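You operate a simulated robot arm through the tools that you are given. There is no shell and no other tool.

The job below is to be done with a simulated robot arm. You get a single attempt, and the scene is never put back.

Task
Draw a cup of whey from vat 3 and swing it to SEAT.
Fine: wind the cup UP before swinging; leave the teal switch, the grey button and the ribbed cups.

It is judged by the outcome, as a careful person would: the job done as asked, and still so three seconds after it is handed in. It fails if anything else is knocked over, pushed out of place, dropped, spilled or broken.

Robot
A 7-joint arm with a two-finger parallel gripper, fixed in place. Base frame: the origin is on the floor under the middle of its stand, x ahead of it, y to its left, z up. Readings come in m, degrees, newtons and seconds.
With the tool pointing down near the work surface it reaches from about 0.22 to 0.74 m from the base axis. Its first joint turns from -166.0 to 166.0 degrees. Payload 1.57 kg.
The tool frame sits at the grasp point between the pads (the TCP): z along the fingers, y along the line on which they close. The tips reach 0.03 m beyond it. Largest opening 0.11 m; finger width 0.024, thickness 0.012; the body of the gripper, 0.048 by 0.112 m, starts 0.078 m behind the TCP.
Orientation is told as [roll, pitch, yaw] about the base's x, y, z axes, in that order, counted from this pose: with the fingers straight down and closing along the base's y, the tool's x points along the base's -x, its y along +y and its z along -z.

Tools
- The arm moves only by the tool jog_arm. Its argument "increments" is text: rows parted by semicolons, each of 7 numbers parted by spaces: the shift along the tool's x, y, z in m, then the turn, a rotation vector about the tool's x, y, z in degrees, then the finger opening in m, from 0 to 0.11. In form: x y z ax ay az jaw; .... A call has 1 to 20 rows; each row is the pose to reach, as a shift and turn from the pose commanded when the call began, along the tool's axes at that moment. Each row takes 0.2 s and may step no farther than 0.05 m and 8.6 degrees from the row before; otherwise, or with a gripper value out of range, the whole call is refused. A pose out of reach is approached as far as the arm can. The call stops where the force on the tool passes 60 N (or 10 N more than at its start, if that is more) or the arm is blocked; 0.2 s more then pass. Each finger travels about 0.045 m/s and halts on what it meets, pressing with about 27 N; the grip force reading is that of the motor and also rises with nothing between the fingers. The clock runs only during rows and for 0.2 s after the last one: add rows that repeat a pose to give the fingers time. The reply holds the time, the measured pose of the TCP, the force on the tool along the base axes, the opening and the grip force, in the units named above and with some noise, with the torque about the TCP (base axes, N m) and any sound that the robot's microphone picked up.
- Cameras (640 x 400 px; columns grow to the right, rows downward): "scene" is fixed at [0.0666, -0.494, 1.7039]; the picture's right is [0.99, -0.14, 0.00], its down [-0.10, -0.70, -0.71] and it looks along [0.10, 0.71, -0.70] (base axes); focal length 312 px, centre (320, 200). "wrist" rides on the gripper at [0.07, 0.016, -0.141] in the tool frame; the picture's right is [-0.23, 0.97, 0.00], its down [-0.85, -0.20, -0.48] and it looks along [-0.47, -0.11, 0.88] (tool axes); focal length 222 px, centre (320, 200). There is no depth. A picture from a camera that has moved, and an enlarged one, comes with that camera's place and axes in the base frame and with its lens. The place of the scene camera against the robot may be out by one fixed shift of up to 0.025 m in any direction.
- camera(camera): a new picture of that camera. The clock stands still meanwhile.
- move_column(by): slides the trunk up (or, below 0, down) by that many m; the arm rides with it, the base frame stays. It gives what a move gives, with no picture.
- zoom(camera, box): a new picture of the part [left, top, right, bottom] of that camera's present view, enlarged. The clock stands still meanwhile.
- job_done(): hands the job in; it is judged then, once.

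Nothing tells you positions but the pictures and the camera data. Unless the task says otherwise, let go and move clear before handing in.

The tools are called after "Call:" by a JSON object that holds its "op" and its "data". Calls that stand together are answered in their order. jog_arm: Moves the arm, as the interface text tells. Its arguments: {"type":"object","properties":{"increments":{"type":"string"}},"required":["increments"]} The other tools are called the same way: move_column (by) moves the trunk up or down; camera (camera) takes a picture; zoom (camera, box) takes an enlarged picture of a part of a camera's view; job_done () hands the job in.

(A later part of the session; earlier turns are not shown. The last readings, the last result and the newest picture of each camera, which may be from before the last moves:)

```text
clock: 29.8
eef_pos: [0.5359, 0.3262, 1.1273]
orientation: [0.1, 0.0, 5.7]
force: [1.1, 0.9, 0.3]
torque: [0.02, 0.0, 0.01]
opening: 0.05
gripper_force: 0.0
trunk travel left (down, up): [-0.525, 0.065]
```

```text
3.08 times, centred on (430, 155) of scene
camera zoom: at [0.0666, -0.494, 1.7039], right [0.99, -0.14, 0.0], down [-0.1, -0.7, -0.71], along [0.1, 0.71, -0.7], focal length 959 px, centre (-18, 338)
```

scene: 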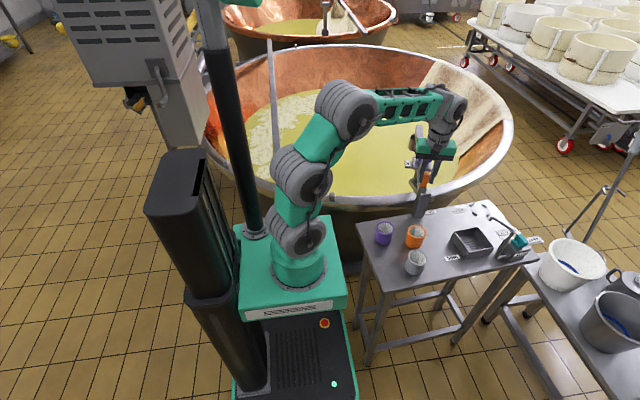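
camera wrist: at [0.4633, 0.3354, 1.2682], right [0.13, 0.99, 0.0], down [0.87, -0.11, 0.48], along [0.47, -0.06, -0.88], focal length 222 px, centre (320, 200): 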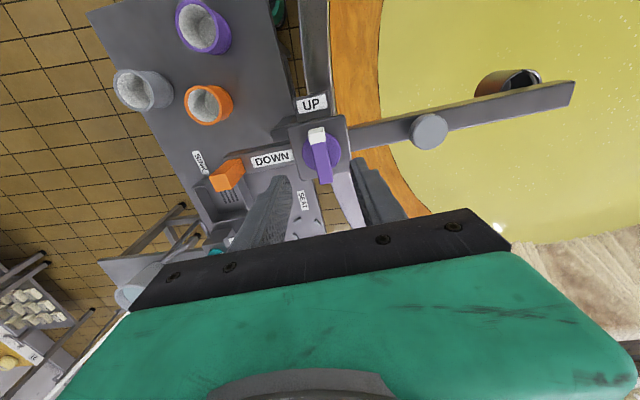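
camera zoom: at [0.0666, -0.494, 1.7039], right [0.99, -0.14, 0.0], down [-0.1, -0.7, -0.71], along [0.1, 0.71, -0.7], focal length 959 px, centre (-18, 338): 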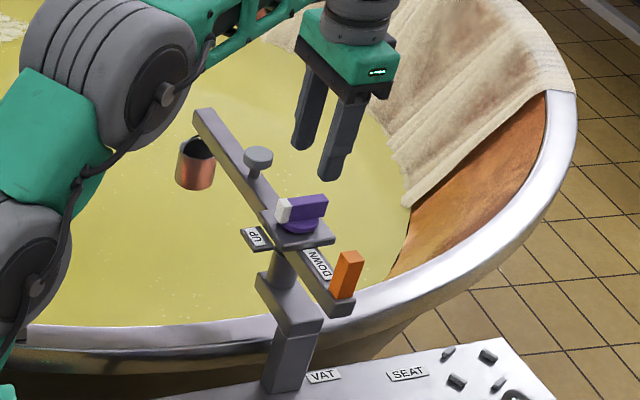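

I can see the knob clearly: white tip on UP, DOWN 90° counter-clockwise, knob centre ≈ (0.5335, 0.3275). I'll centre over it, descend part way and check the height.

Call:
{"op": "jog_arm", "data": {"increments": "0.0023 0.0015 0.02 0 0 -0.8 0.05; 0.0023 0.0015 0.042 0 0 -1.5 0.05; 0.0023 0.0015 0.042 0 0 -1.5 0.05"}}

Call:
{"op": "zoom", "data": {"camera": "wrist", "box": [220, 90, 420, 220]}}

Call:
{"op": "zoom", "data": {"camera": "scene", "box": [390, 115, 470, 175]}}

```text
clock: 30.6
eef_pos: [0.5322, 0.3275, 1.0838]
orientation: [0.1, 0.0, 7.2]
force: [-0.8, -0.2, -0.6]
torque: [0.05, 0.0, -0.01]
opening: 0.0503
gripper_force: 0.0
trunk travel left (down, up): [-0.525, 0.065]
```

```text
3.08 times, centred on (320, 155) of wrist
camera zoom: at [0.4609, 0.3345, 1.2253], right [0.1, 0.99, 0.0], down [0.87, -0.09, 0.48], along [0.48, -0.05, -0.88], focal length 684 px, centre (320, 338)
```

zoom: 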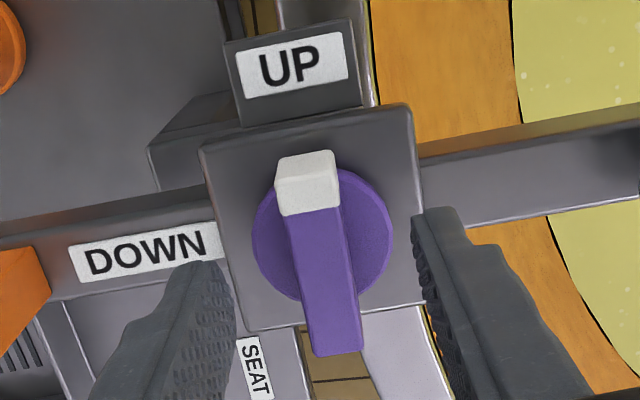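

```text
6.67 times, centred on (430, 145) of scene
camera zoom: at [0.0666, -0.494, 1.7039], right [0.99, -0.14, 0.0], down [-0.1, -0.7, -0.71], along [0.1, 0.71, -0.7], focal length 2078 px, centre (-413, 567)
```

zoom: 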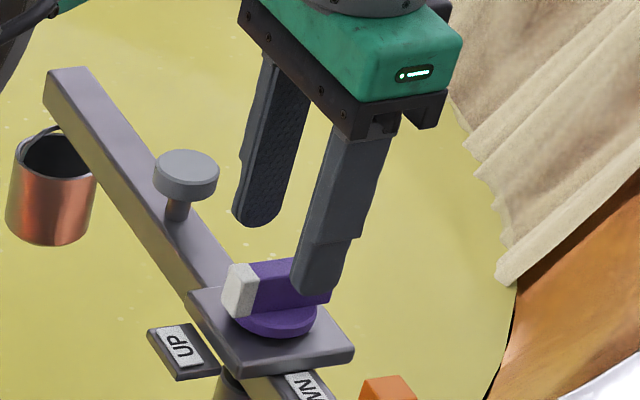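

I'm checking how tall the knob bar is before descending on it.

Call:
{"op": "zoom", "data": {"camera": "scene", "box": [412, 140, 452, 170]}}

Call:
{"op": "zoom", "data": {"camera": "wrist", "box": [280, 120, 360, 215]}}

```text
13.33 times, centred on (432, 155) of scene
camera zoom: at [0.0666, -0.494, 1.7039], right [0.99, -0.14, 0.0], down [-0.1, -0.7, -0.71], along [0.1, 0.71, -0.7], focal length 4157 px, centre (-1173, 800)
```

zoom: 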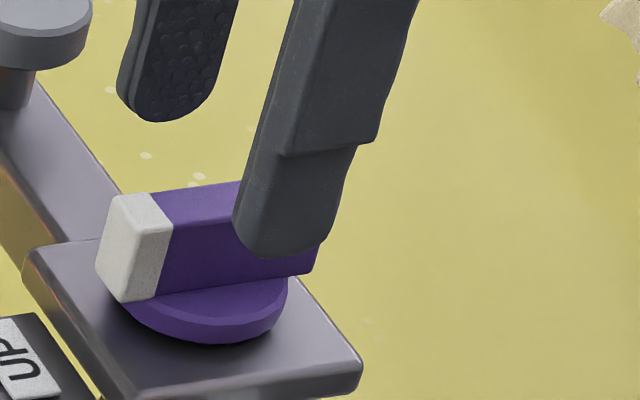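

```text
4.21 times, centred on (320, 168) of wrist
camera zoom: at [0.4609, 0.3345, 1.2253], right [0.1, 0.99, 0.0], down [0.87, -0.09, 0.48], along [0.48, -0.05, -0.88], focal length 935 px, centre (320, 337)
```

zoom: 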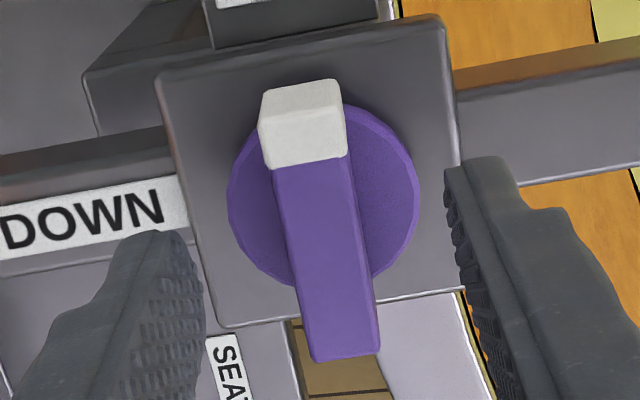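

The bar is about 50 mm long, 17 mm wide, with its top near z≈1.05. I'll descend so the tips stay just above the disk, and grip the bar.

Call:
{"op": "jog_arm", "data": {"increments": "-0.002 -0.0003 0.012 0 0 0 0.05; -0.002 -0.0003 0.024 0 0 0 0.05; -0.002 -0.0003 0.024 0 0 0 0.04; -0.002 -0.0003 0.024 0 0 0 0.03; -0.002 -0.0003 0.024 0 0 0 0.02; -0.002 -0.0003 0.024 0 0 0 0.012; -0.002 -0.0003 0.024 0 0 0 0.012"}}

Call:
{"op": "zoom", "data": {"camera": "wrist", "box": [220, 90, 420, 220]}}

Call:
{"op": "zoom", "data": {"camera": "scene", "box": [370, 100, 470, 180]}}

```text
clock: 32.2
eef_pos: [0.5346, 0.328, 1.059]
orientation: [0.1, 0.0, 7.2]
force: [0.0, 1.4, 0.3]
torque: [-0.24, -0.16, -0.5]
opening: 0.0168
gripper_force: 28.4
trunk travel left (down, up): [-0.525, 0.065]
```

```text
3.08 times, centred on (320, 155) of wrist
camera zoom: at [0.4632, 0.3348, 1.2015], right [0.1, 0.99, 0.0], down [0.87, -0.09, 0.48], along [0.48, -0.05, -0.88], focal length 684 px, centre (320, 338)
```

zoom: 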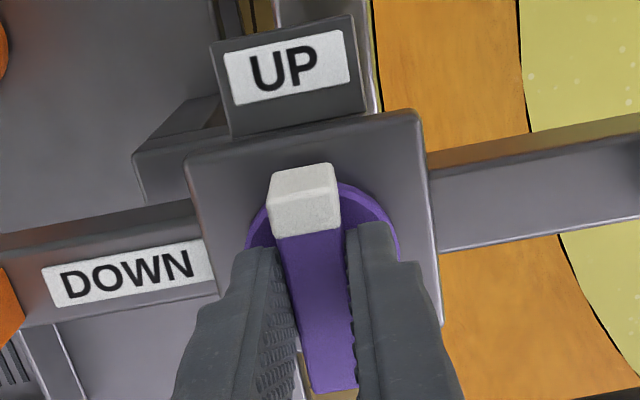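

```text
5.00 times, centred on (420, 140) of scene
camera zoom: at [0.0666, -0.494, 1.7039], right [0.99, -0.14, 0.0], down [-0.1, -0.7, -0.71], along [0.1, 0.71, -0.7], focal length 1559 px, centre (-180, 500)
```

zoom: 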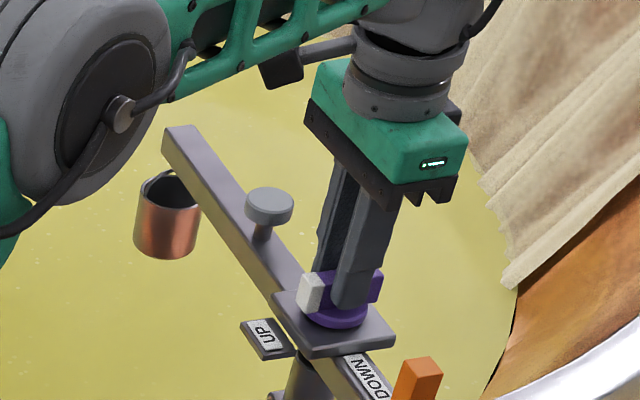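

The knob is gripped cleanly (opening 16.8 mm). I'll turn it counter-clockwise 30° towards DOWN and see how the knob, boom and cup respond.

Call:
{"op": "jog_arm", "data": {"increments": "0 0 0 0 0 -4 0.012; 0 0 0 0 0 -8 0.012; 0 0 0 0 0 -12 0.012; 0 0 0 0 0 -16 0.012; 0 0 0 0 0 -20 0.012; 0 0 0 0 0 -25 0.012; 0 0 0 0 0 -30 0.012"}}

Call:
{"op": "zoom", "data": {"camera": "wrist", "box": [220, 60, 420, 220]}}

Call:
{"op": "zoom", "data": {"camera": "scene", "box": [370, 100, 470, 180]}}

```text
clock: 33.8
eef_pos: [0.5344, 0.3283, 1.0592]
orientation: [0.0, -0.1, 37.1]
force: [1.6, 2.3, -1.2]
torque: [-0.62, 0.04, -2.88]
opening: 0.0329
gripper_force: 41.1
trunk travel left (down, up): [-0.525, 0.065]
```

```text
2.50 times, centred on (320, 140) of wrist
camera zoom: at [0.4684, 0.2981, 1.2015], right [-0.41, 0.91, 0.0], down [0.8, 0.36, 0.48], along [0.44, 0.2, -0.88], focal length 555 px, centre (320, 350)
```

zoom: 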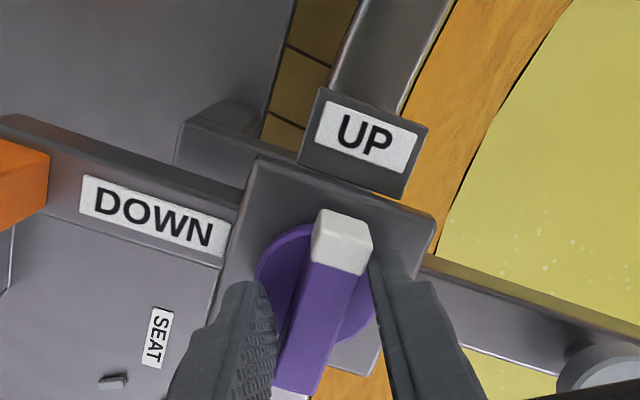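

```text
5.00 times, centred on (420, 140) of scene
camera zoom: at [0.0666, -0.494, 1.7039], right [0.99, -0.14, 0.0], down [-0.1, -0.7, -0.71], along [0.1, 0.71, -0.7], focal length 1559 px, centre (-180, 500)
```

zoom: 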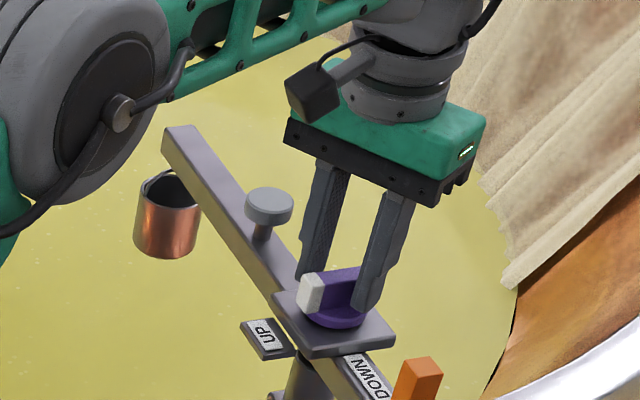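

The knob did not turn: the fingers were wedged open to 33 mm while the tip still points at UP. I'll turn back and compare with the earlier view to see whether anything moved.

Call:
{"op": "jog_arm", "data": {"increments": "0 0 0 0 0 8 0.02; 0 0 0 0 0 16 0.02; 0 0 0 0 0 23 0.02; 0 0 0 0 0 30 0.02; 0 0 0 0 0 30 0.022; 0 0 0 0 0 30 0.022"}}

Call:
{"op": "zoom", "data": {"camera": "wrist", "box": [220, 90, 420, 220]}}

Call:
{"op": "zoom", "data": {"camera": "scene", "box": [370, 100, 470, 180]}}

```text
clock: 35.2
eef_pos: [0.534, 0.3271, 1.0603]
orientation: [0.1, 0.0, 7.3]
force: [-0.1, 0.1, -0.3]
torque: [0.01, 0.0, 0.02]
opening: 0.0221
gripper_force: 0.1
trunk travel left (down, up): [-0.525, 0.065]
```

```text
3.08 times, centred on (320, 155) of wrist
camera zoom: at [0.4621, 0.3347, 1.2018], right [0.1, 0.99, 0.0], down [0.87, -0.09, 0.48], along [0.48, -0.05, -0.88], focal length 684 px, centre (320, 338)
```

zoom: 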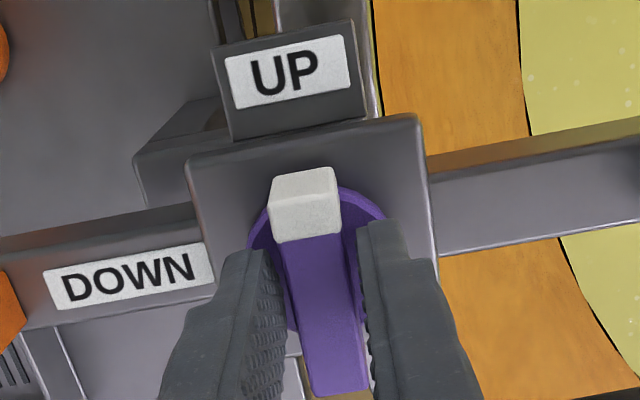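

```text
5.00 times, centred on (420, 140) of scene
camera zoom: at [0.0666, -0.494, 1.7039], right [0.99, -0.14, 0.0], down [-0.1, -0.7, -0.71], along [0.1, 0.71, -0.7], focal length 1559 px, centre (-180, 500)
```

zoom: 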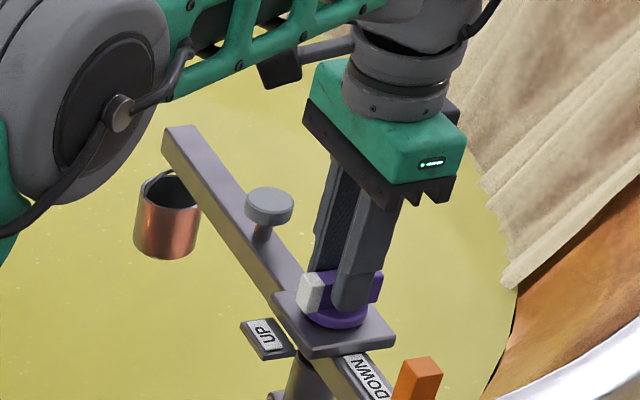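

Nothing moved; both knob and boom held firm counter-clockwise. I'll grip again and test gently in the other direction, watching the torque.

Call:
{"op": "jog_arm", "data": {"increments": "0 0 0 0 0 0 0.012; 0 0 0 0 0 0 0.01; 0 0 0 0 0 2 0.01; 0 0 0 0 0 4 0.01; 0 0 0 0 0 6 0.01; 0 0 0 0 0 8 0.01; 0 0 0 0 0 10 0.01; 0 0 0 0 0 12 0.01"}}

Call:
{"op": "zoom", "data": {"camera": "wrist", "box": [220, 90, 420, 220]}}

Call:
{"op": "zoom", "data": {"camera": "scene", "box": [370, 100, 470, 180]}}

```text
clock: 37.0
eef_pos: [0.5339, 0.3282, 1.0595]
orientation: [0.2, 0.0, -4.7]
force: [-1.2, 3.9, 0.7]
torque: [0.02, 0.05, 0.11]
opening: 0.0161
gripper_force: 31.7
trunk travel left (down, up): [-0.525, 0.065]
```

```text
3.08 times, centred on (320, 155) of wrist
camera zoom: at [0.4651, 0.3499, 1.2017], right [0.31, 0.95, 0.0], down [0.84, -0.27, 0.48], along [0.46, -0.15, -0.88], focal length 684 px, centre (320, 338)
```

zoom: 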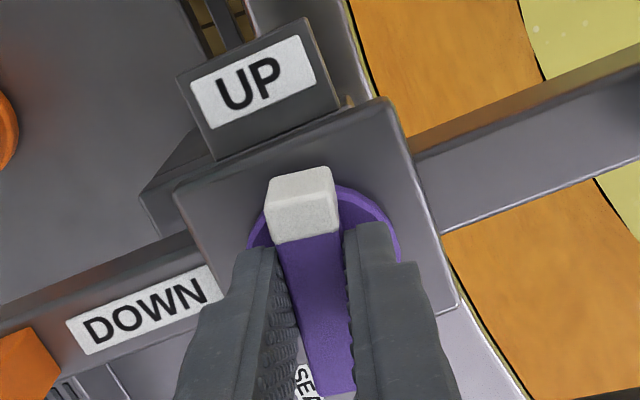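

```text
5.00 times, centred on (420, 140) of scene
camera zoom: at [0.0666, -0.494, 1.7039], right [0.99, -0.14, 0.0], down [-0.1, -0.7, -0.71], along [0.1, 0.71, -0.7], focal length 1559 px, centre (-180, 500)
```

zoom: 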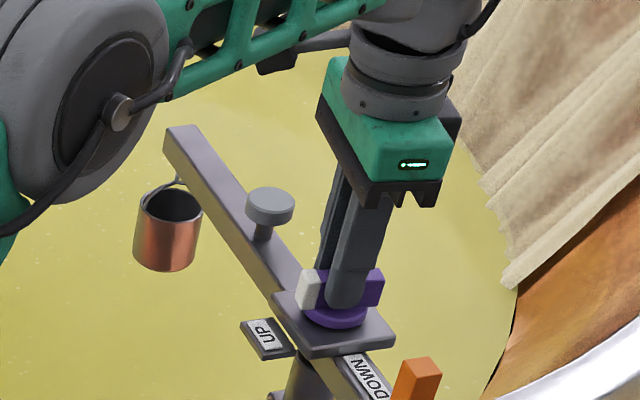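

Turning clockwise is easy (0.1 N·m) and the cup went down a little, so the winch winds DOWN clockwise, about 270° in all. I'll keep turning clockwise.

Call:
{"op": "jog_arm", "data": {"increments": "0 0 0 0 0 5 0.01; 0 0 0 0 0 10 0.01; 0 0 0 0 0 15 0.01; 0 0 0 0 0 20 0.01; 0 0 0 0 0 25 0.01; 0 0 0 0 0 30 0.01; 0 0 0 0 0 35 0.01; 0 0 0 0 0 40 0.01; 0 0 0 0 0 40 0.01"}}

Call:
{"op": "camera", "data": {"camera": "scene"}}

Call:
{"op": "zoom", "data": {"camera": "scene", "box": [370, 100, 470, 180]}}

Call:
{"op": "zoom", "data": {"camera": "wrist", "box": [220, 90, 420, 220]}}

```text
clock: 39.0
eef_pos: [0.5343, 0.3301, 1.0594]
orientation: [0.1, 0.0, -44.8]
force: [8.4, 18.5, 6.0]
torque: [0.33, -0.13, 0.09]
opening: 0.0159
gripper_force: 31.0
trunk travel left (down, up): [-0.525, 0.065]
```

```text
taken
```

scene: 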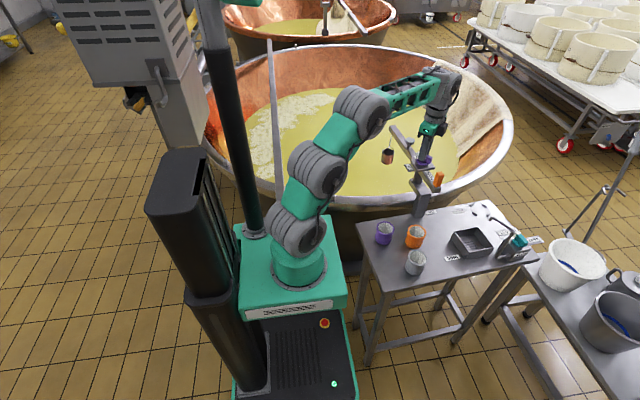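

```text
5.00 times, centred on (420, 140) of scene
camera zoom: at [0.0666, -0.494, 1.7039], right [0.99, -0.14, 0.0], down [-0.1, -0.7, -0.71], along [0.1, 0.71, -0.7], focal length 1559 px, centre (-180, 500)
```

zoom: 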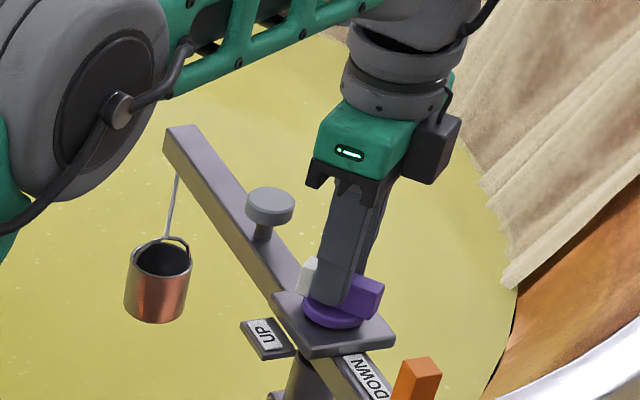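

```text
3.08 times, centred on (320, 155) of wrist
camera zoom: at [0.4959, 0.3906, 1.2018], right [0.85, 0.53, 0.0], down [0.47, -0.74, 0.48], along [0.26, -0.4, -0.88], focal length 684 px, centre (320, 338)
```

zoom: 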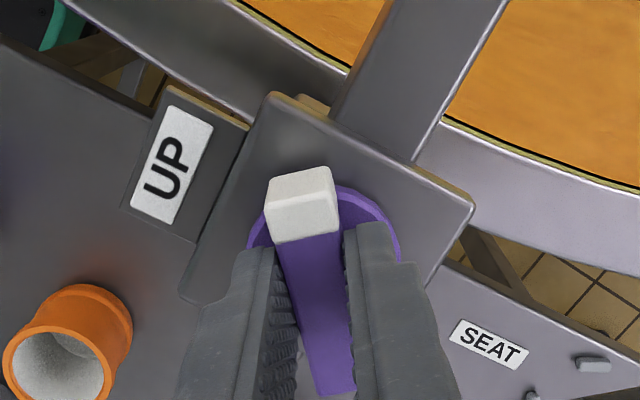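

The cup is descending on its line as the knob turns. There's some side load from a slight off-centre grip, so I'll shift by 3 mm towards the true knob axis and keep winding down.

Call:
{"op": "jog_arm", "data": {"increments": "0.0006 0.0015 0 0 0 2 0.01; 0.0013 0.003 0 0 0 5 0.01; 0.0013 0.003 0 0 0 10 0.01; 0.0013 0.003 0 0 0 15 0.01; 0.0013 0.003 0 0 0 20 0.01; 0.0013 0.003 0 0 0 25 0.01; 0.0013 0.003 0 0 0 30 0.01; 0.0013 0.003 0 0 0 35 0.01; 0.0013 0.003 0 0 0 40 0.01; 0.0013 0.003 0 0 0 45 0.01; 0.0013 0.003 0 0 0 50 0.01; 0.0013 0.003 0 0 0 50 0.01"}}

Call:
{"op": "camera", "data": {"camera": "scene"}}

Call:
{"op": "zoom", "data": {"camera": "scene", "box": [370, 100, 470, 180]}}

Call:
{"op": "zoom", "data": {"camera": "wrist", "box": [220, 90, 420, 220]}}

```text
clock: 41.6
eef_pos: [0.5378, 0.331, 1.0597]
orientation: [0.0, 0.3, -94.9]
force: [22.4, 6.4, 13.5]
torque: [-0.45, -0.45, 0.08]
opening: 0.016
gripper_force: 31.2
trunk travel left (down, up): [-0.525, 0.065]
```

```text
taken
```

scene: 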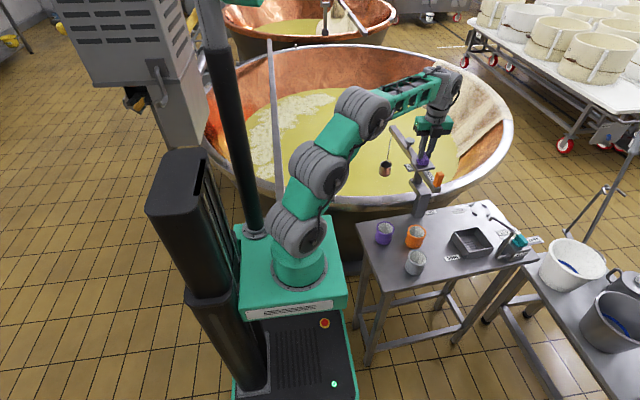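

```text
5.00 times, centred on (420, 140) of scene
camera zoom: at [0.0666, -0.494, 1.7039], right [0.99, -0.14, 0.0], down [-0.1, -0.7, -0.71], along [0.1, 0.71, -0.7], focal length 1559 px, centre (-180, 500)
```

zoom: 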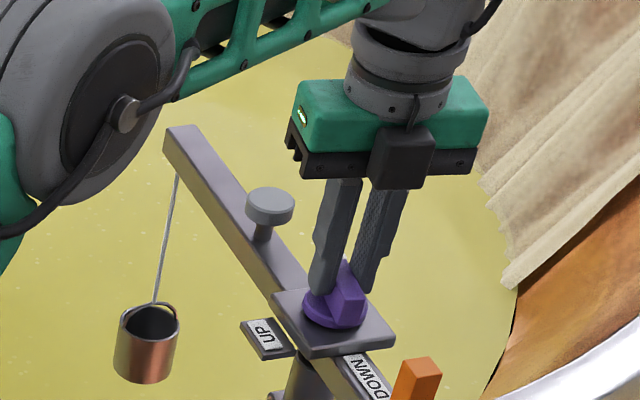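

```text
3.08 times, centred on (320, 155) of wrist
camera zoom: at [0.5589, 0.3988, 1.2019], right [0.95, -0.31, 0.0], down [-0.27, -0.84, 0.48], along [-0.15, -0.45, -0.88], focal length 684 px, centre (320, 338)
```

zoom: 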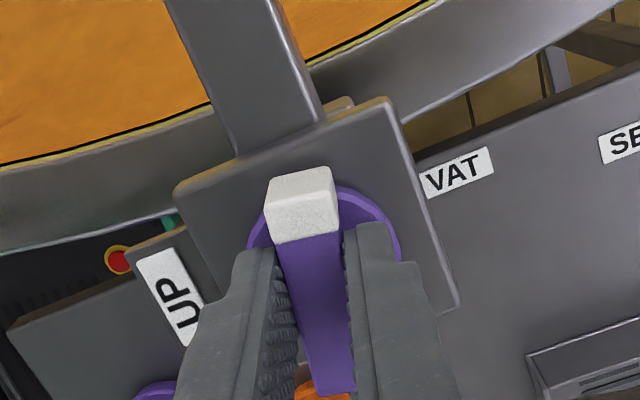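

The cup is getting close to the whey. The knob axis looks to be nearer (0.538, 0.330). I'll release the knob and check that it holds before regripping half a turn round.

Call:
{"op": "jog_arm", "data": {"increments": "0 0 0 0 0 0 0.02; 0 0 0 0 0 0 0.03; 0 0 0 0 0 0 0.045; 0 0 0 0 0 0 0.045"}}

Call:
{"op": "zoom", "data": {"camera": "scene", "box": [370, 100, 470, 180]}}

Call:
{"op": "zoom", "data": {"camera": "wrist", "box": [220, 90, 420, 220]}}

```text
clock: 42.6
eef_pos: [0.535, 0.3314, 1.0594]
orientation: [0.0, 0.2, -94.7]
force: [0.3, 0.0, 0.3]
torque: [0.02, 0.03, 0.0]
opening: 0.045
gripper_force: 0.0
trunk travel left (down, up): [-0.525, 0.065]
```

```text
5.00 times, centred on (420, 140) of scene
camera zoom: at [0.0666, -0.494, 1.7039], right [0.99, -0.14, 0.0], down [-0.1, -0.7, -0.71], along [0.1, 0.71, -0.7], focal length 1559 px, centre (-180, 500)
```

zoom: 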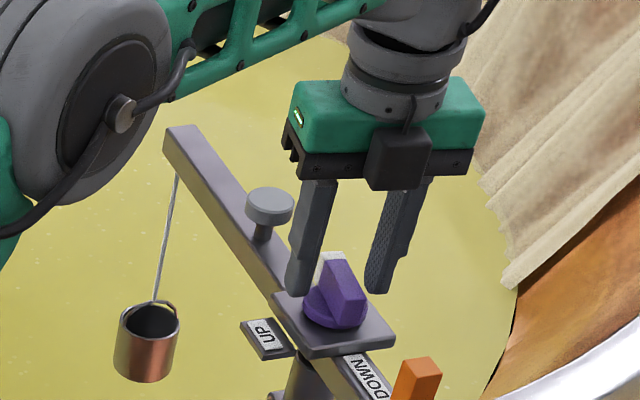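

```text
3.08 times, centred on (320, 155) of wrist
camera zoom: at [0.5566, 0.3991, 1.2013], right [0.95, -0.31, 0.0], down [-0.27, -0.84, 0.48], along [-0.15, -0.45, -0.88], focal length 684 px, centre (320, 338)
```

zoom: 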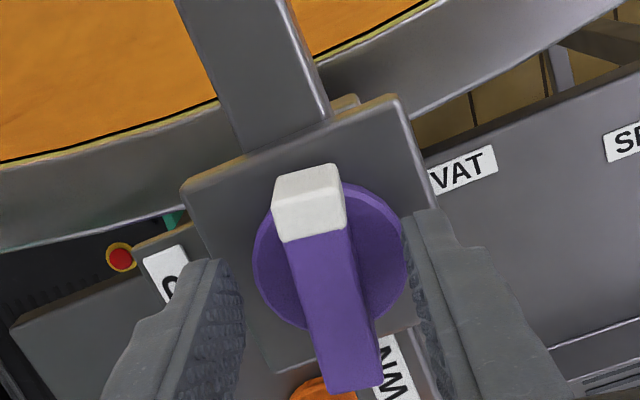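

The knob holds where I left it. I'll lift clear of the bar and rotate the gripper back by 180° for the second half of the winding.

Call:
{"op": "jog_arm", "data": {"increments": "0 0 -0.025 0 0 0 0.05; 0 0 -0.05 0 0 0 0.05; -0.0012 0.0023 -0.05 0 0 -8.5 0.05; -0.0012 0.0023 -0.05 0 0 -17 0.05; -0.0012 0.0023 -0.05 0 0 -25.5 0.05; -0.0012 0.0023 -0.05 0 0 -34 0.05; -0.0012 0.0023 -0.05 0 0 -42.5 0.05; -0.0012 0.0023 -0.05 0 0 -51 0.05; -0.0012 0.0023 -0.05 0 0 -59.5 0.05; -0.0012 0.0023 -0.05 0 0 -68 0.05; -0.0012 0.0023 -0.05 0 0 -76.5 0.05; -0.0012 0.0023 -0.05 0 0 -85 0.05; -0.0012 0.0023 -0.05 0 0 -93.5 0.05; -0.0012 0.0023 -0.05 0 0 -102 0.05; -0.0012 0.0023 -0.05 0 0 -110.5 0.05; -0.0012 0.0023 -0.05 0 0 -119 0.05; -0.0012 0.0023 -0.05 0 0 -127.5 0.05; -0.0012 0.0023 -0.05 0 0 -136 0.05; -0.0012 0.0023 -0.05 0 0 -144.5 0.05; -0.0012 0.0023 -0.05 0 0 -153 0.05"}}

Call:
{"op": "jog_arm", "data": {"increments": "0 0 0 0 0 -8.5 0.05; 0 0 0 0 0 -17 0.05; 0 0 0 0 0 -25 0.05; 0 0 0 0 0 -27 0.05; 0 0 0 0 0 -27 0.05"}}

Call:
{"op": "zoom", "data": {"camera": "wrist", "box": [220, 90, 420, 220]}}

Call:
{"op": "camera", "data": {"camera": "scene"}}

```text
clock: 46.8
eef_pos: [0.5375, 0.3305, 1.1112]
orientation: [0.0, -0.1, 58.4]
force: [0.5, 0.0, 0.2]
torque: [0.01, 0.0, -0.01]
opening: 0.0501
gripper_force: 0.1
trunk travel left (down, up): [-0.525, 0.065]
```

```text
clock: 48.0
eef_pos: [0.5382, 0.3292, 1.1091]
orientation: [-0.1, -0.1, 85.3]
force: [0.2, 0.8, 0.6]
torque: [0.01, -0.02, 0.01]
opening: 0.0498
gripper_force: 0.0
trunk travel left (down, up): [-0.525, 0.065]
```

```text
3.08 times, centred on (320, 155) of wrist
camera zoom: at [0.515, 0.2608, 1.2516], right [-0.95, 0.31, 0.0], down [0.27, 0.84, 0.48], along [0.15, 0.46, -0.88], focal length 684 px, centre (320, 338)
```

zoom: 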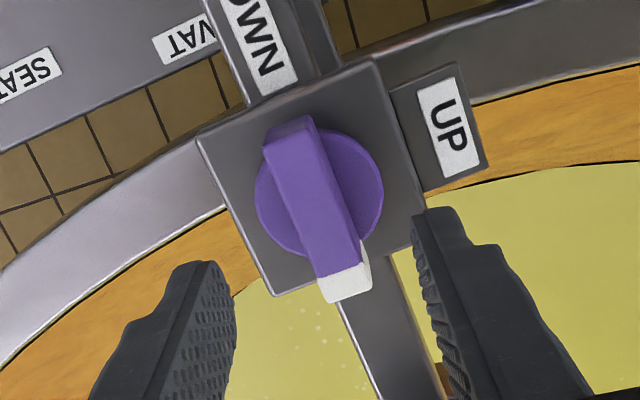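

```text
taken
```

scene: 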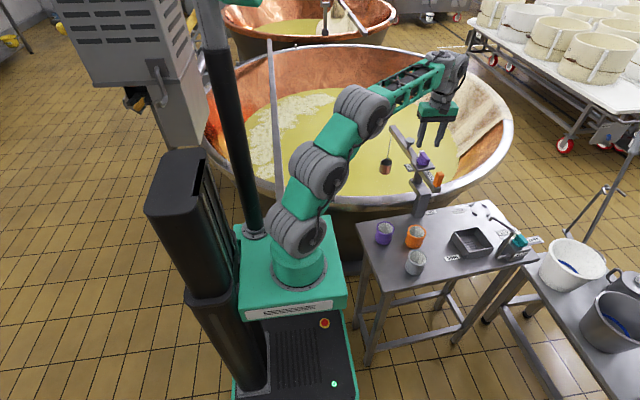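

The bar is well centred between the fingers again. I'll lower, grip and continue winding down clockwise.

Call:
{"op": "jog_arm", "data": {"increments": "0.0013 0.0013 0.02 0 0 0 0.05; 0.0013 0.0013 0.04 0 0 0 0.05; 0.0013 0.0013 0.049 0 0 0 0.05; 0.0013 0.0013 0.049 0 0 0 0.035; 0.0013 0.0013 0.049 0 0 0 0.02; 0.0013 0.0013 0.049 0 0 0 0.01; 0.0013 0.0013 0.049 0 0 0 0.01"}}

Call:
{"op": "zoom", "data": {"camera": "wrist", "box": [220, 90, 420, 220]}}

Call:
{"op": "zoom", "data": {"camera": "scene", "box": [360, 110, 460, 190]}}

```text
clock: 49.6
eef_pos: [0.5371, 0.3281, 1.0604]
orientation: [0.0, -0.2, 85.1]
force: [5.3, -1.7, -0.6]
torque: [-0.06, -0.19, 0.04]
opening: 0.0157
gripper_force: 27.4
trunk travel left (down, up): [-0.525, 0.065]
```

```text
3.08 times, centred on (320, 155) of wrist
camera zoom: at [0.5147, 0.2596, 1.2026], right [-0.95, 0.31, 0.0], down [0.27, 0.83, 0.48], along [0.15, 0.46, -0.88], focal length 684 px, centre (320, 338)
```

zoom: 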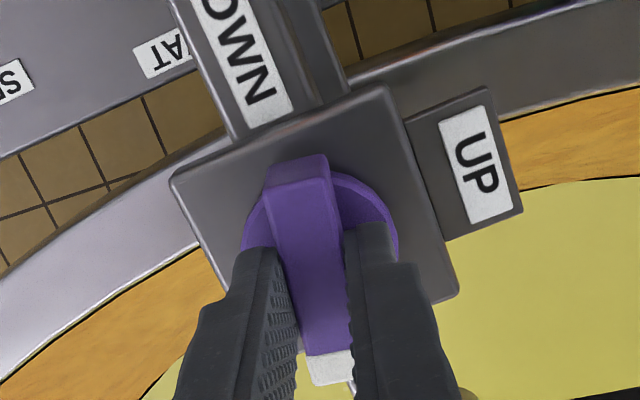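

```text
5.00 times, centred on (410, 150) of scene
camera zoom: at [0.0666, -0.494, 1.7039], right [0.99, -0.14, 0.0], down [-0.1, -0.7, -0.71], along [0.1, 0.71, -0.7], focal length 1559 px, centre (-130, 450)
```

zoom: 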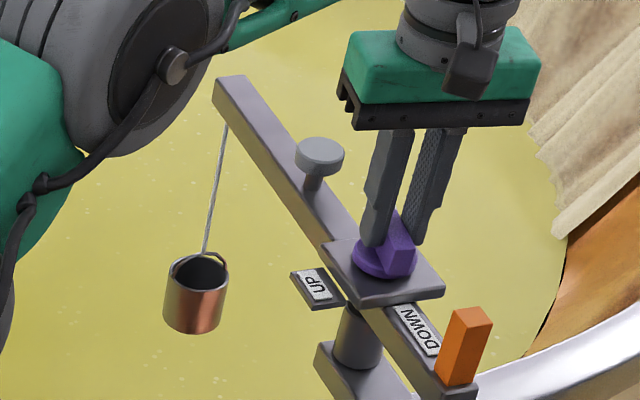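

Gripped again. Winding down another 60° clockwise.

Call:
{"op": "jog_arm", "data": {"increments": "0 0 0 0 0 5 0.01; 0 0 0 0 0 10 0.01; 0 0 0 0 0 15 0.01; 0 0 0 0 0 20 0.01; 0 0 0 0 0 25 0.01; 0 0 0 0 0 30 0.01; 0 0 0 0 0 35 0.01; 0 0 0 0 0 40 0.01; 0 0 0 0 0 45 0.01; 0 0 0 0 0 50 0.01; 0 0 0 0 0 55 0.01; 0 0 0 0 0 60 0.01; 0 0 0 0 0 60 0.01"}}

Call:
{"op": "zoom", "data": {"camera": "scene", "box": [360, 110, 460, 190]}}

Call:
{"op": "zoom", "data": {"camera": "wrist", "box": [220, 90, 420, 220]}}

```text
clock: 52.4
eef_pos: [0.5374, 0.3277, 1.0607]
orientation: [0.1, -0.1, 25.1]
force: [13.8, -0.1, 4.6]
torque: [0.25, -1.09, 0.08]
opening: 0.0157
gripper_force: 31.1
trunk travel left (down, up): [-0.525, 0.065]
```

```text
5.00 times, centred on (410, 150) of scene
camera zoom: at [0.0666, -0.494, 1.7039], right [0.99, -0.14, 0.0], down [-0.1, -0.7, -0.71], along [0.1, 0.71, -0.7], focal length 1559 px, centre (-130, 450)
```

zoom: 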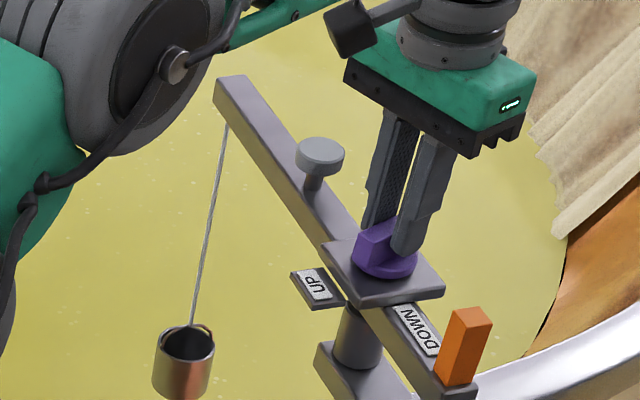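

```text
3.08 times, centred on (320, 155) of wrist
camera zoom: at [0.4669, 0.3126, 1.2027], right [-0.21, 0.98, 0.0], down [0.86, 0.18, 0.48], along [0.47, 0.1, -0.88], focal length 684 px, centre (320, 338)
```

zoom: 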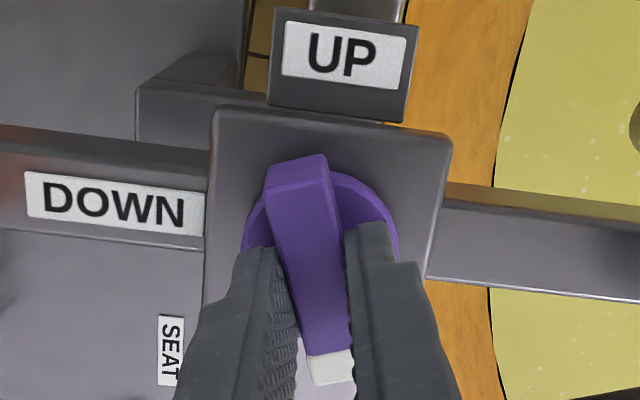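

The cup keeps going down smoothly. I'll re-centre by 2 mm and wind another 60°.

Call:
{"op": "jog_arm", "data": {"increments": "-0.0018 -0.0008 0 0 0 4 0.01; -0.0018 -0.0008 0 0 0 9 0.01; -0.0018 -0.0008 0 0 0 14 0.01; -0.0018 -0.0008 0 0 0 19 0.01; -0.0018 -0.0008 0 0 0 24 0.01; -0.0018 -0.0008 0 0 0 29 0.01; -0.0018 -0.0008 0 0 0 34 0.01; -0.0018 -0.0008 0 0 0 39 0.01; -0.0018 -0.0008 0 0 0 44 0.01; -0.0018 -0.0008 0 0 0 49 0.01; -0.0018 -0.0008 0 0 0 54 0.01; -0.0018 -0.0008 0 0 0 60 0.01; -0.0018 -0.0008 0 0 0 60 0.01"}}

Call:
{"op": "zoom", "data": {"camera": "scene", "box": [350, 110, 470, 210]}}

Call:
{"op": "zoom", "data": {"camera": "wrist", "box": [220, 90, 420, 220]}}

```text
clock: 55.2
eef_pos: [0.5373, 0.3277, 1.06]
orientation: [-0.1, 0.2, -34.8]
force: [-3.5, -4.5, 0.1]
torque: [-0.13, 0.09, 0.07]
opening: 0.0158
gripper_force: 31.6
trunk travel left (down, up): [-0.525, 0.065]
```

```text
4.00 times, centred on (410, 160) of scene
camera zoom: at [0.0666, -0.494, 1.7039], right [0.99, -0.14, 0.0], down [-0.1, -0.7, -0.71], along [0.1, 0.71, -0.7], focal length 1247 px, centre (-40, 360)
```

zoom: 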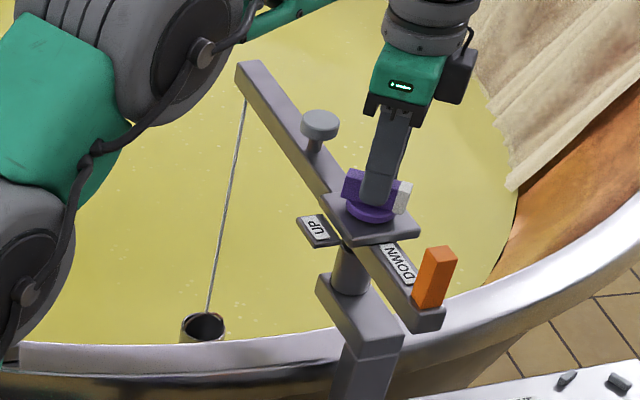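

```text
3.08 times, centred on (320, 155) of wrist
camera zoom: at [0.489, 0.3807, 1.2028], right [0.74, 0.67, 0.0], down [0.59, -0.65, 0.48], along [0.32, -0.35, -0.88], focal length 684 px, centre (320, 338)
```

zoom: 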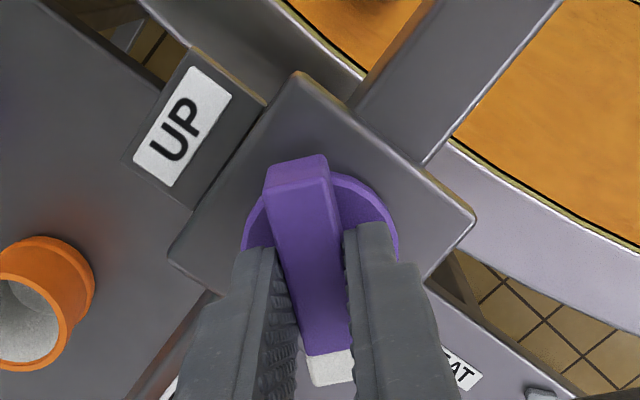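

The cup has nearly reached the whey, about 50° short of the DOWN mark. I'll wind the rest of the way, slowly near the end.

Call:
{"op": "jog_arm", "data": {"increments": "0 0 0 0 0 5 0.01; 0 0 0 0 0 10 0.01; 0 0 0 0 0 15 0.01; 0 0 0 0 0 20 0.01; 0 0 0 0 0 25 0.01; 0 0 0 0 0 30 0.01; 0 0 0 0 0 35 0.01; 0 0 0 0 0 40 0.01; 0 0 0 0 0 43 0.01; 0 0 0 0 0 43 0.01; 0 0 0 0 0 43 0.01"}}

Call:
{"op": "zoom", "data": {"camera": "scene", "box": [350, 110, 470, 210]}}

Call:
{"op": "zoom", "data": {"camera": "wrist", "box": [220, 90, 420, 220]}}

Call:
{"op": "camera", "data": {"camera": "wrist"}}

```text
clock: 57.6
eef_pos: [0.536, 0.3281, 1.0613]
orientation: [0.0, 0.1, -77.7]
force: [-6.9, -5.4, -4.1]
torque: [-0.28, 0.14, 0.08]
opening: 0.0157
gripper_force: 31.9
trunk travel left (down, up): [-0.525, 0.065]
```

```text
4.00 times, centred on (410, 160) of scene
camera zoom: at [0.0666, -0.494, 1.7039], right [0.99, -0.14, 0.0], down [-0.1, -0.7, -0.71], along [0.1, 0.71, -0.7], focal length 1247 px, centre (-40, 360)
```

zoom: 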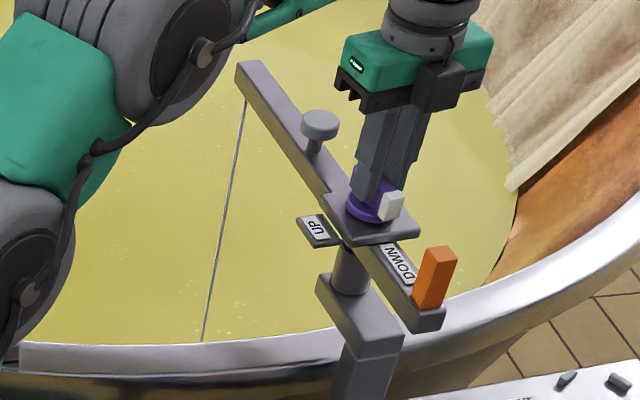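

```text
3.08 times, centred on (320, 155) of wrist
camera zoom: at [0.5379, 0.3991, 1.2028], right [1.0, -0.02, 0.0], down [-0.01, -0.88, 0.48], along [-0.01, -0.48, -0.88], focal length 684 px, centre (320, 338)
```

zoom: 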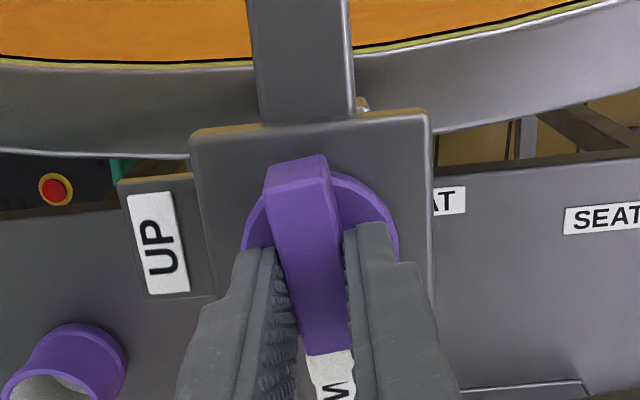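

```text
taken
camera wrist: at [0.5379, 0.3991, 1.2028], right [1.0, -0.02, 0.0], down [-0.01, -0.88, 0.48], along [-0.01, -0.48, -0.88], focal length 222 px, centre (320, 200)
```

wrist: 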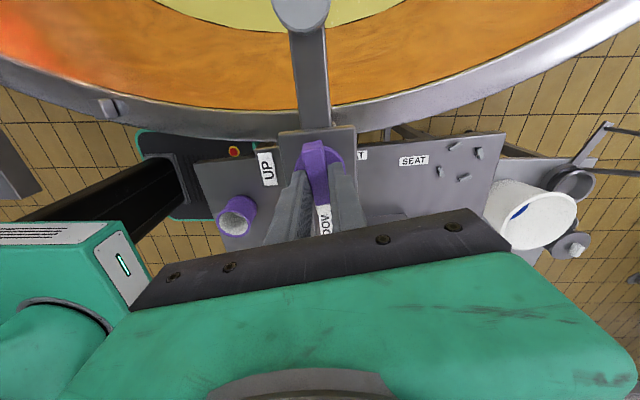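

The cup has gone out of sight below the vat rim, with the pointer almost at DOWN. I'll turn the last few degrees and watch the torque for the stop.

Call:
{"op": "jog_arm", "data": {"increments": "0 0 0 0 0 2 0.01; 0 0 0 0 0 4 0.01; 0 0 0 0 0 6 0.01; 0 0 0 0 0 6 0.01; 0 0 0 0 0 6 0.01; 0 0 0 0 0 6 0.01; 0 0 0 0 0 6 0.01"}}

Call:
{"op": "zoom", "data": {"camera": "wrist", "box": [220, 90, 420, 220]}}

Call:
{"op": "zoom", "data": {"camera": "scene", "box": [350, 110, 470, 210]}}

```text
clock: 59.2
eef_pos: [0.5372, 0.3282, 1.0598]
orientation: [0.0, 0.1, -83.8]
force: [-6.3, -6.0, -4.2]
torque: [-0.16, 0.15, -0.04]
opening: 0.0159
gripper_force: 31.9
trunk travel left (down, up): [-0.525, 0.065]
```

```text
3.08 times, centred on (320, 155) of wrist
camera zoom: at [0.5454, 0.3986, 1.2028], right [0.99, -0.12, 0.0], down [-0.1, -0.87, 0.48], along [-0.06, -0.47, -0.88], focal length 684 px, centre (320, 338)
```

zoom: 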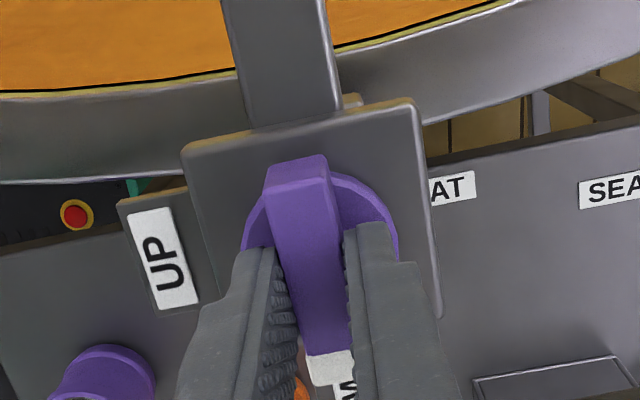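

```text
4.00 times, centred on (410, 160) of scene
camera zoom: at [0.0666, -0.494, 1.7039], right [0.99, -0.14, 0.0], down [-0.1, -0.7, -0.71], along [0.1, 0.71, -0.7], focal length 1247 px, centre (-40, 360)
```

zoom: 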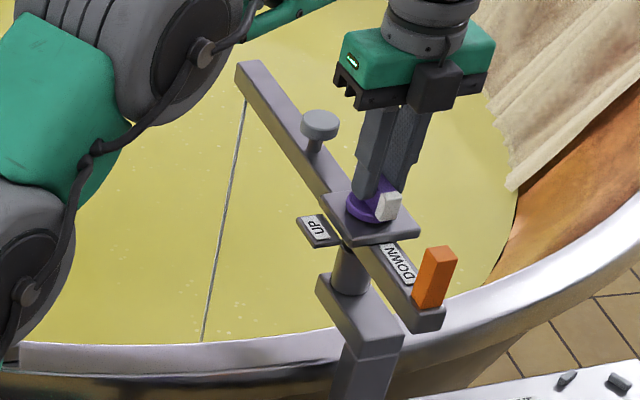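

The pointer is at DOWN and the cup is fully under. I'll dwell briefly so it fills, then start winding UP counter-clockwise at a gentle rate.

Call:
{"op": "jog_arm", "data": {"increments": "-0.0009 -0.0011 0 0 0 0 0.01; -0.0009 -0.0011 0 0 0 0 0.01; -0.0009 -0.0011 0 0 0 0 0.01; -0.0009 -0.0011 0 0 0 0 0.01; -0.0009 -0.0011 0 0 0 0 0.01; -0.0009 -0.0011 0 0 0 0 0.01; -0.0009 -0.0011 0 0 0 -3 0.01; -0.0009 -0.0011 0 0 0 -7 0.01; -0.0009 -0.0011 0 0 0 -11 0.01; -0.0009 -0.0011 0 0 0 -15 0.01; -0.0009 -0.0011 0 0 0 -19 0.01; -0.0009 -0.0011 0 0 0 -23 0.01; -0.0009 -0.0011 0 0 0 -27 0.01; -0.0009 -0.0011 0 0 0 -31 0.01; -0.0009 -0.0011 0 0 0 -35 0.01; -0.0009 -0.0011 0 0 0 -39 0.01; -0.0009 -0.0011 0 0 0 -43 0.01; -0.0009 -0.0011 0 0 0 -47 0.01; -0.0009 -0.0011 0 0 0 -51 0.01; -0.0009 -0.0011 0 0 0 -54 0.01"}}

Call:
{"op": "zoom", "data": {"camera": "scene", "box": [350, 110, 470, 210]}}

Call:
{"op": "zoom", "data": {"camera": "wrist", "box": [220, 90, 420, 220]}}

```text
clock: 63.4
eef_pos: [0.5375, 0.3282, 1.0606]
orientation: [0.0, 0.0, -29.6]
force: [4.7, 6.8, 1.4]
torque: [0.28, 0.45, 0.01]
opening: 0.0159
gripper_force: 31.5
trunk travel left (down, up): [-0.525, 0.065]
```

```text
4.00 times, centred on (410, 160) of scene
camera zoom: at [0.0666, -0.494, 1.7039], right [0.99, -0.14, 0.0], down [-0.1, -0.7, -0.71], along [0.1, 0.71, -0.7], focal length 1247 px, centre (-40, 360)
```

zoom: 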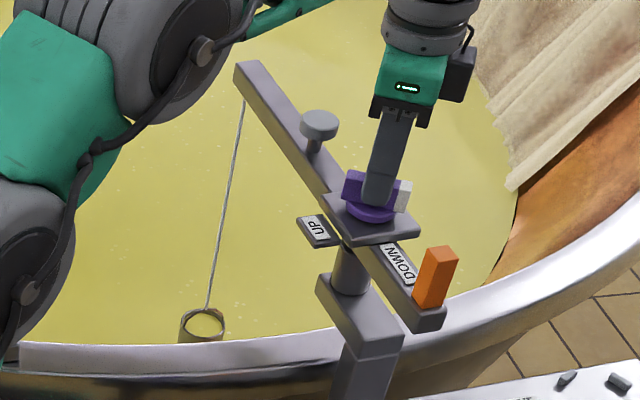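

```text
3.08 times, centred on (320, 155) of wrist
camera zoom: at [0.4842, 0.3761, 1.2028], right [0.68, 0.73, 0.0], down [0.64, -0.6, 0.48], along [0.35, -0.32, -0.88], focal length 684 px, centre (320, 338)
```

zoom: 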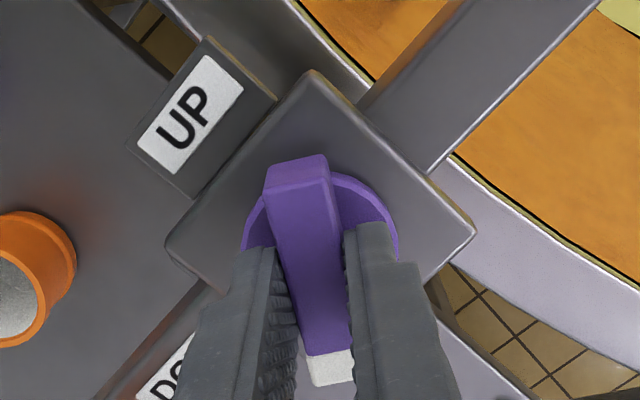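

The cup has come up full of whey. I'll keep winding UP gently.

Call:
{"op": "jog_arm", "data": {"increments": "-0.0001 0.0006 0 0 0 -2 0.01; -0.0002 0.0012 0 0 0 -5 0.01; -0.0002 0.0012 0 0 0 -9 0.01; -0.0002 0.0012 0 0 0 -13 0.01; -0.0002 0.0012 0 0 0 -17 0.01; -0.0002 0.0012 0 0 0 -21 0.01; -0.0002 0.0012 0 0 0 -25 0.01; -0.0002 0.0012 0 0 0 -29 0.01; -0.0002 0.0012 0 0 0 -33 0.01; -0.0002 0.0012 0 0 0 -37 0.01; -0.0002 0.0012 0 0 0 -41 0.01; -0.0002 0.0012 0 0 0 -45 0.01; -0.0002 0.0012 0 0 0 -49 0.01; -0.0002 0.0012 0 0 0 -53 0.01; -0.0002 0.0012 0 0 0 -57 0.01; -0.0002 0.0012 0 0 0 -60 0.01; -0.0002 0.0012 0 0 0 -62 0.01; -0.0002 0.0012 0 0 0 -63 0.01; -0.0002 0.0012 0 0 0 -63 0.01"}}

Call:
{"op": "zoom", "data": {"camera": "scene", "box": [350, 110, 470, 210]}}

```text
clock: 67.4
eef_pos: [0.5385, 0.3272, 1.062]
orientation: [0.1, -0.1, 33.4]
force: [-2.0, -2.5, 0.3]
torque: [-0.32, 0.35, -0.05]
opening: 0.0158
gripper_force: 30.9
trunk travel left (down, up): [-0.525, 0.065]
```

```text
4.00 times, centred on (410, 160) of scene
camera zoom: at [0.0666, -0.494, 1.7039], right [0.99, -0.14, 0.0], down [-0.1, -0.7, -0.71], along [0.1, 0.71, -0.7], focal length 1247 px, centre (-40, 360)
```

zoom: 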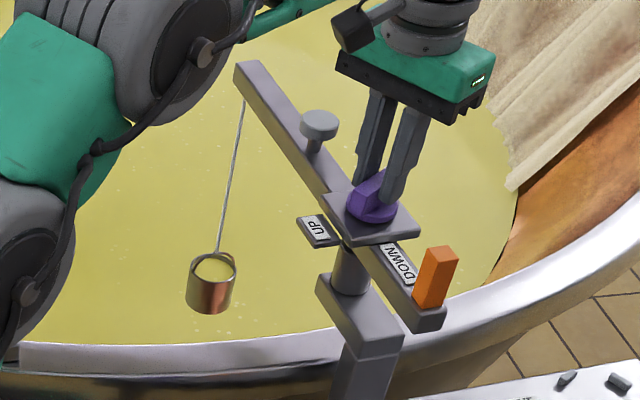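

The cup is clearly full and rising. Continuing another 62° before the regrip.

Call:
{"op": "jog_arm", "data": {"increments": "0 0 0 0 0 -2 0.01; 0 0 0 0 0 -5 0.01; 0 0 0 0 0 -9 0.01; 0 0 0 0 0 -13 0.01; 0 0 0 0 0 -17 0.01; 0 0 0 0 0 -21 0.01; 0 0 0 0 0 -25 0.01; 0 0 0 0 0 -29 0.01; 0 0 0 0 0 -33 0.01; 0 0 0 0 0 -37 0.01; 0 0 0 0 0 -41 0.01; 0 0 0 0 0 -45 0.01; 0 0 0 0 0 -49 0.01; 0 0 0 0 0 -53 0.01; 0 0 0 0 0 -57 0.01; 0 0 0 0 0 -60 0.01; 0 0 0 0 0 -62 0.01; 0 0 0 0 0 -62 0.01"}}

Call:
{"op": "zoom", "data": {"camera": "scene", "box": [350, 110, 470, 210]}}

Call:
{"op": "zoom", "data": {"camera": "wrist", "box": [220, 90, 420, 220]}}

```text
clock: 71.2
eef_pos: [0.5384, 0.3276, 1.0613]
orientation: [-0.1, -0.1, 95.3]
force: [-5.9, -1.8, -0.8]
torque: [0.12, 0.33, -0.06]
opening: 0.0159
gripper_force: 32.1
trunk travel left (down, up): [-0.525, 0.065]
```

```text
4.00 times, centred on (410, 160) of scene
camera zoom: at [0.0666, -0.494, 1.7039], right [0.99, -0.14, 0.0], down [-0.1, -0.7, -0.71], along [0.1, 0.71, -0.7], focal length 1247 px, centre (-40, 360)
```

zoom: 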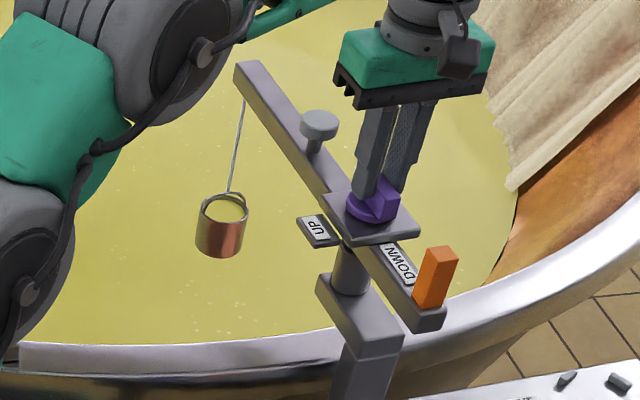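

```text
3.08 times, centred on (320, 155) of wrist
camera zoom: at [0.527, 0.2569, 1.2026], right [-0.99, 0.14, 0.0], down [0.12, 0.87, 0.48], along [0.07, 0.48, -0.88], focal length 684 px, centre (320, 338)
```

zoom: 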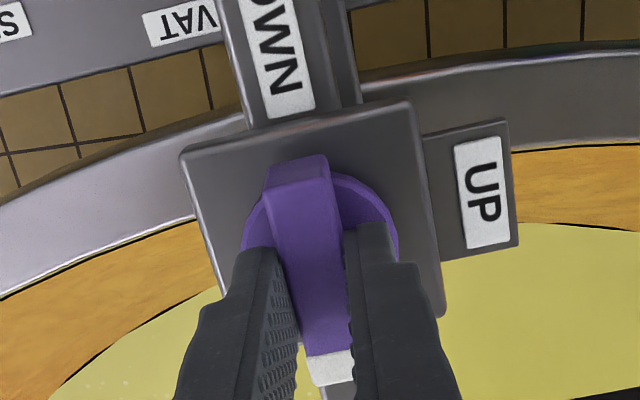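

The pointer is now a quarter turn short of UP. I'll release and check that the full cup holds before regripping.

Call:
{"op": "jog_arm", "data": {"increments": "0 0 0 0 0 0 0.018; 0 0 0 0 0 0 0.024; 0 0 0 0 0 0 0.024"}}

Call:
{"op": "zoom", "data": {"camera": "scene", "box": [350, 110, 470, 210]}}

Call:
{"op": "zoom", "data": {"camera": "wrist", "box": [220, 90, 420, 220]}}

```text
clock: 72.0
eef_pos: [0.5372, 0.3275, 1.0616]
orientation: [0.0, -0.1, 95.3]
force: [0.0, -0.2, 0.2]
torque: [-0.01, 0.01, 0.01]
opening: 0.0239
gripper_force: 0.1
trunk travel left (down, up): [-0.525, 0.065]
```

```text
4.00 times, centred on (410, 160) of scene
camera zoom: at [0.0666, -0.494, 1.7039], right [0.99, -0.14, 0.0], down [-0.1, -0.7, -0.71], along [0.1, 0.71, -0.7], focal length 1247 px, centre (-40, 360)
```

zoom: 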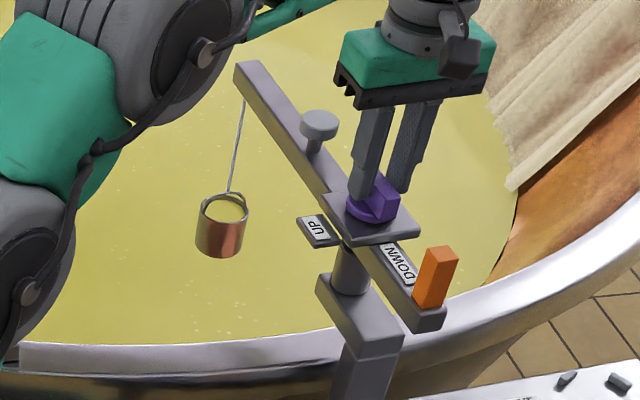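

```text
3.08 times, centred on (320, 155) of wrist
camera zoom: at [0.5275, 0.2569, 1.2025], right [-0.99, 0.14, 0.0], down [0.12, 0.87, 0.48], along [0.07, 0.48, -0.88], focal length 684 px, centre (320, 338)
```

zoom: 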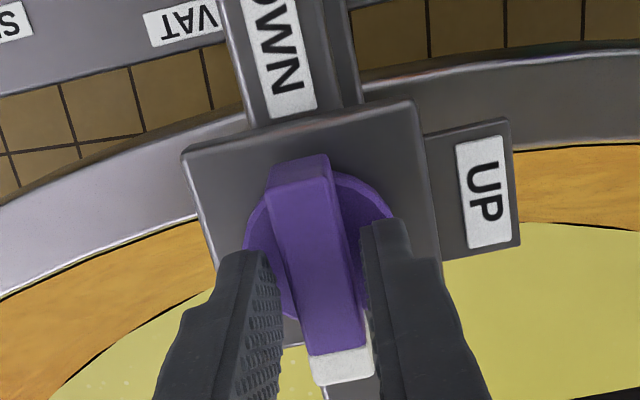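

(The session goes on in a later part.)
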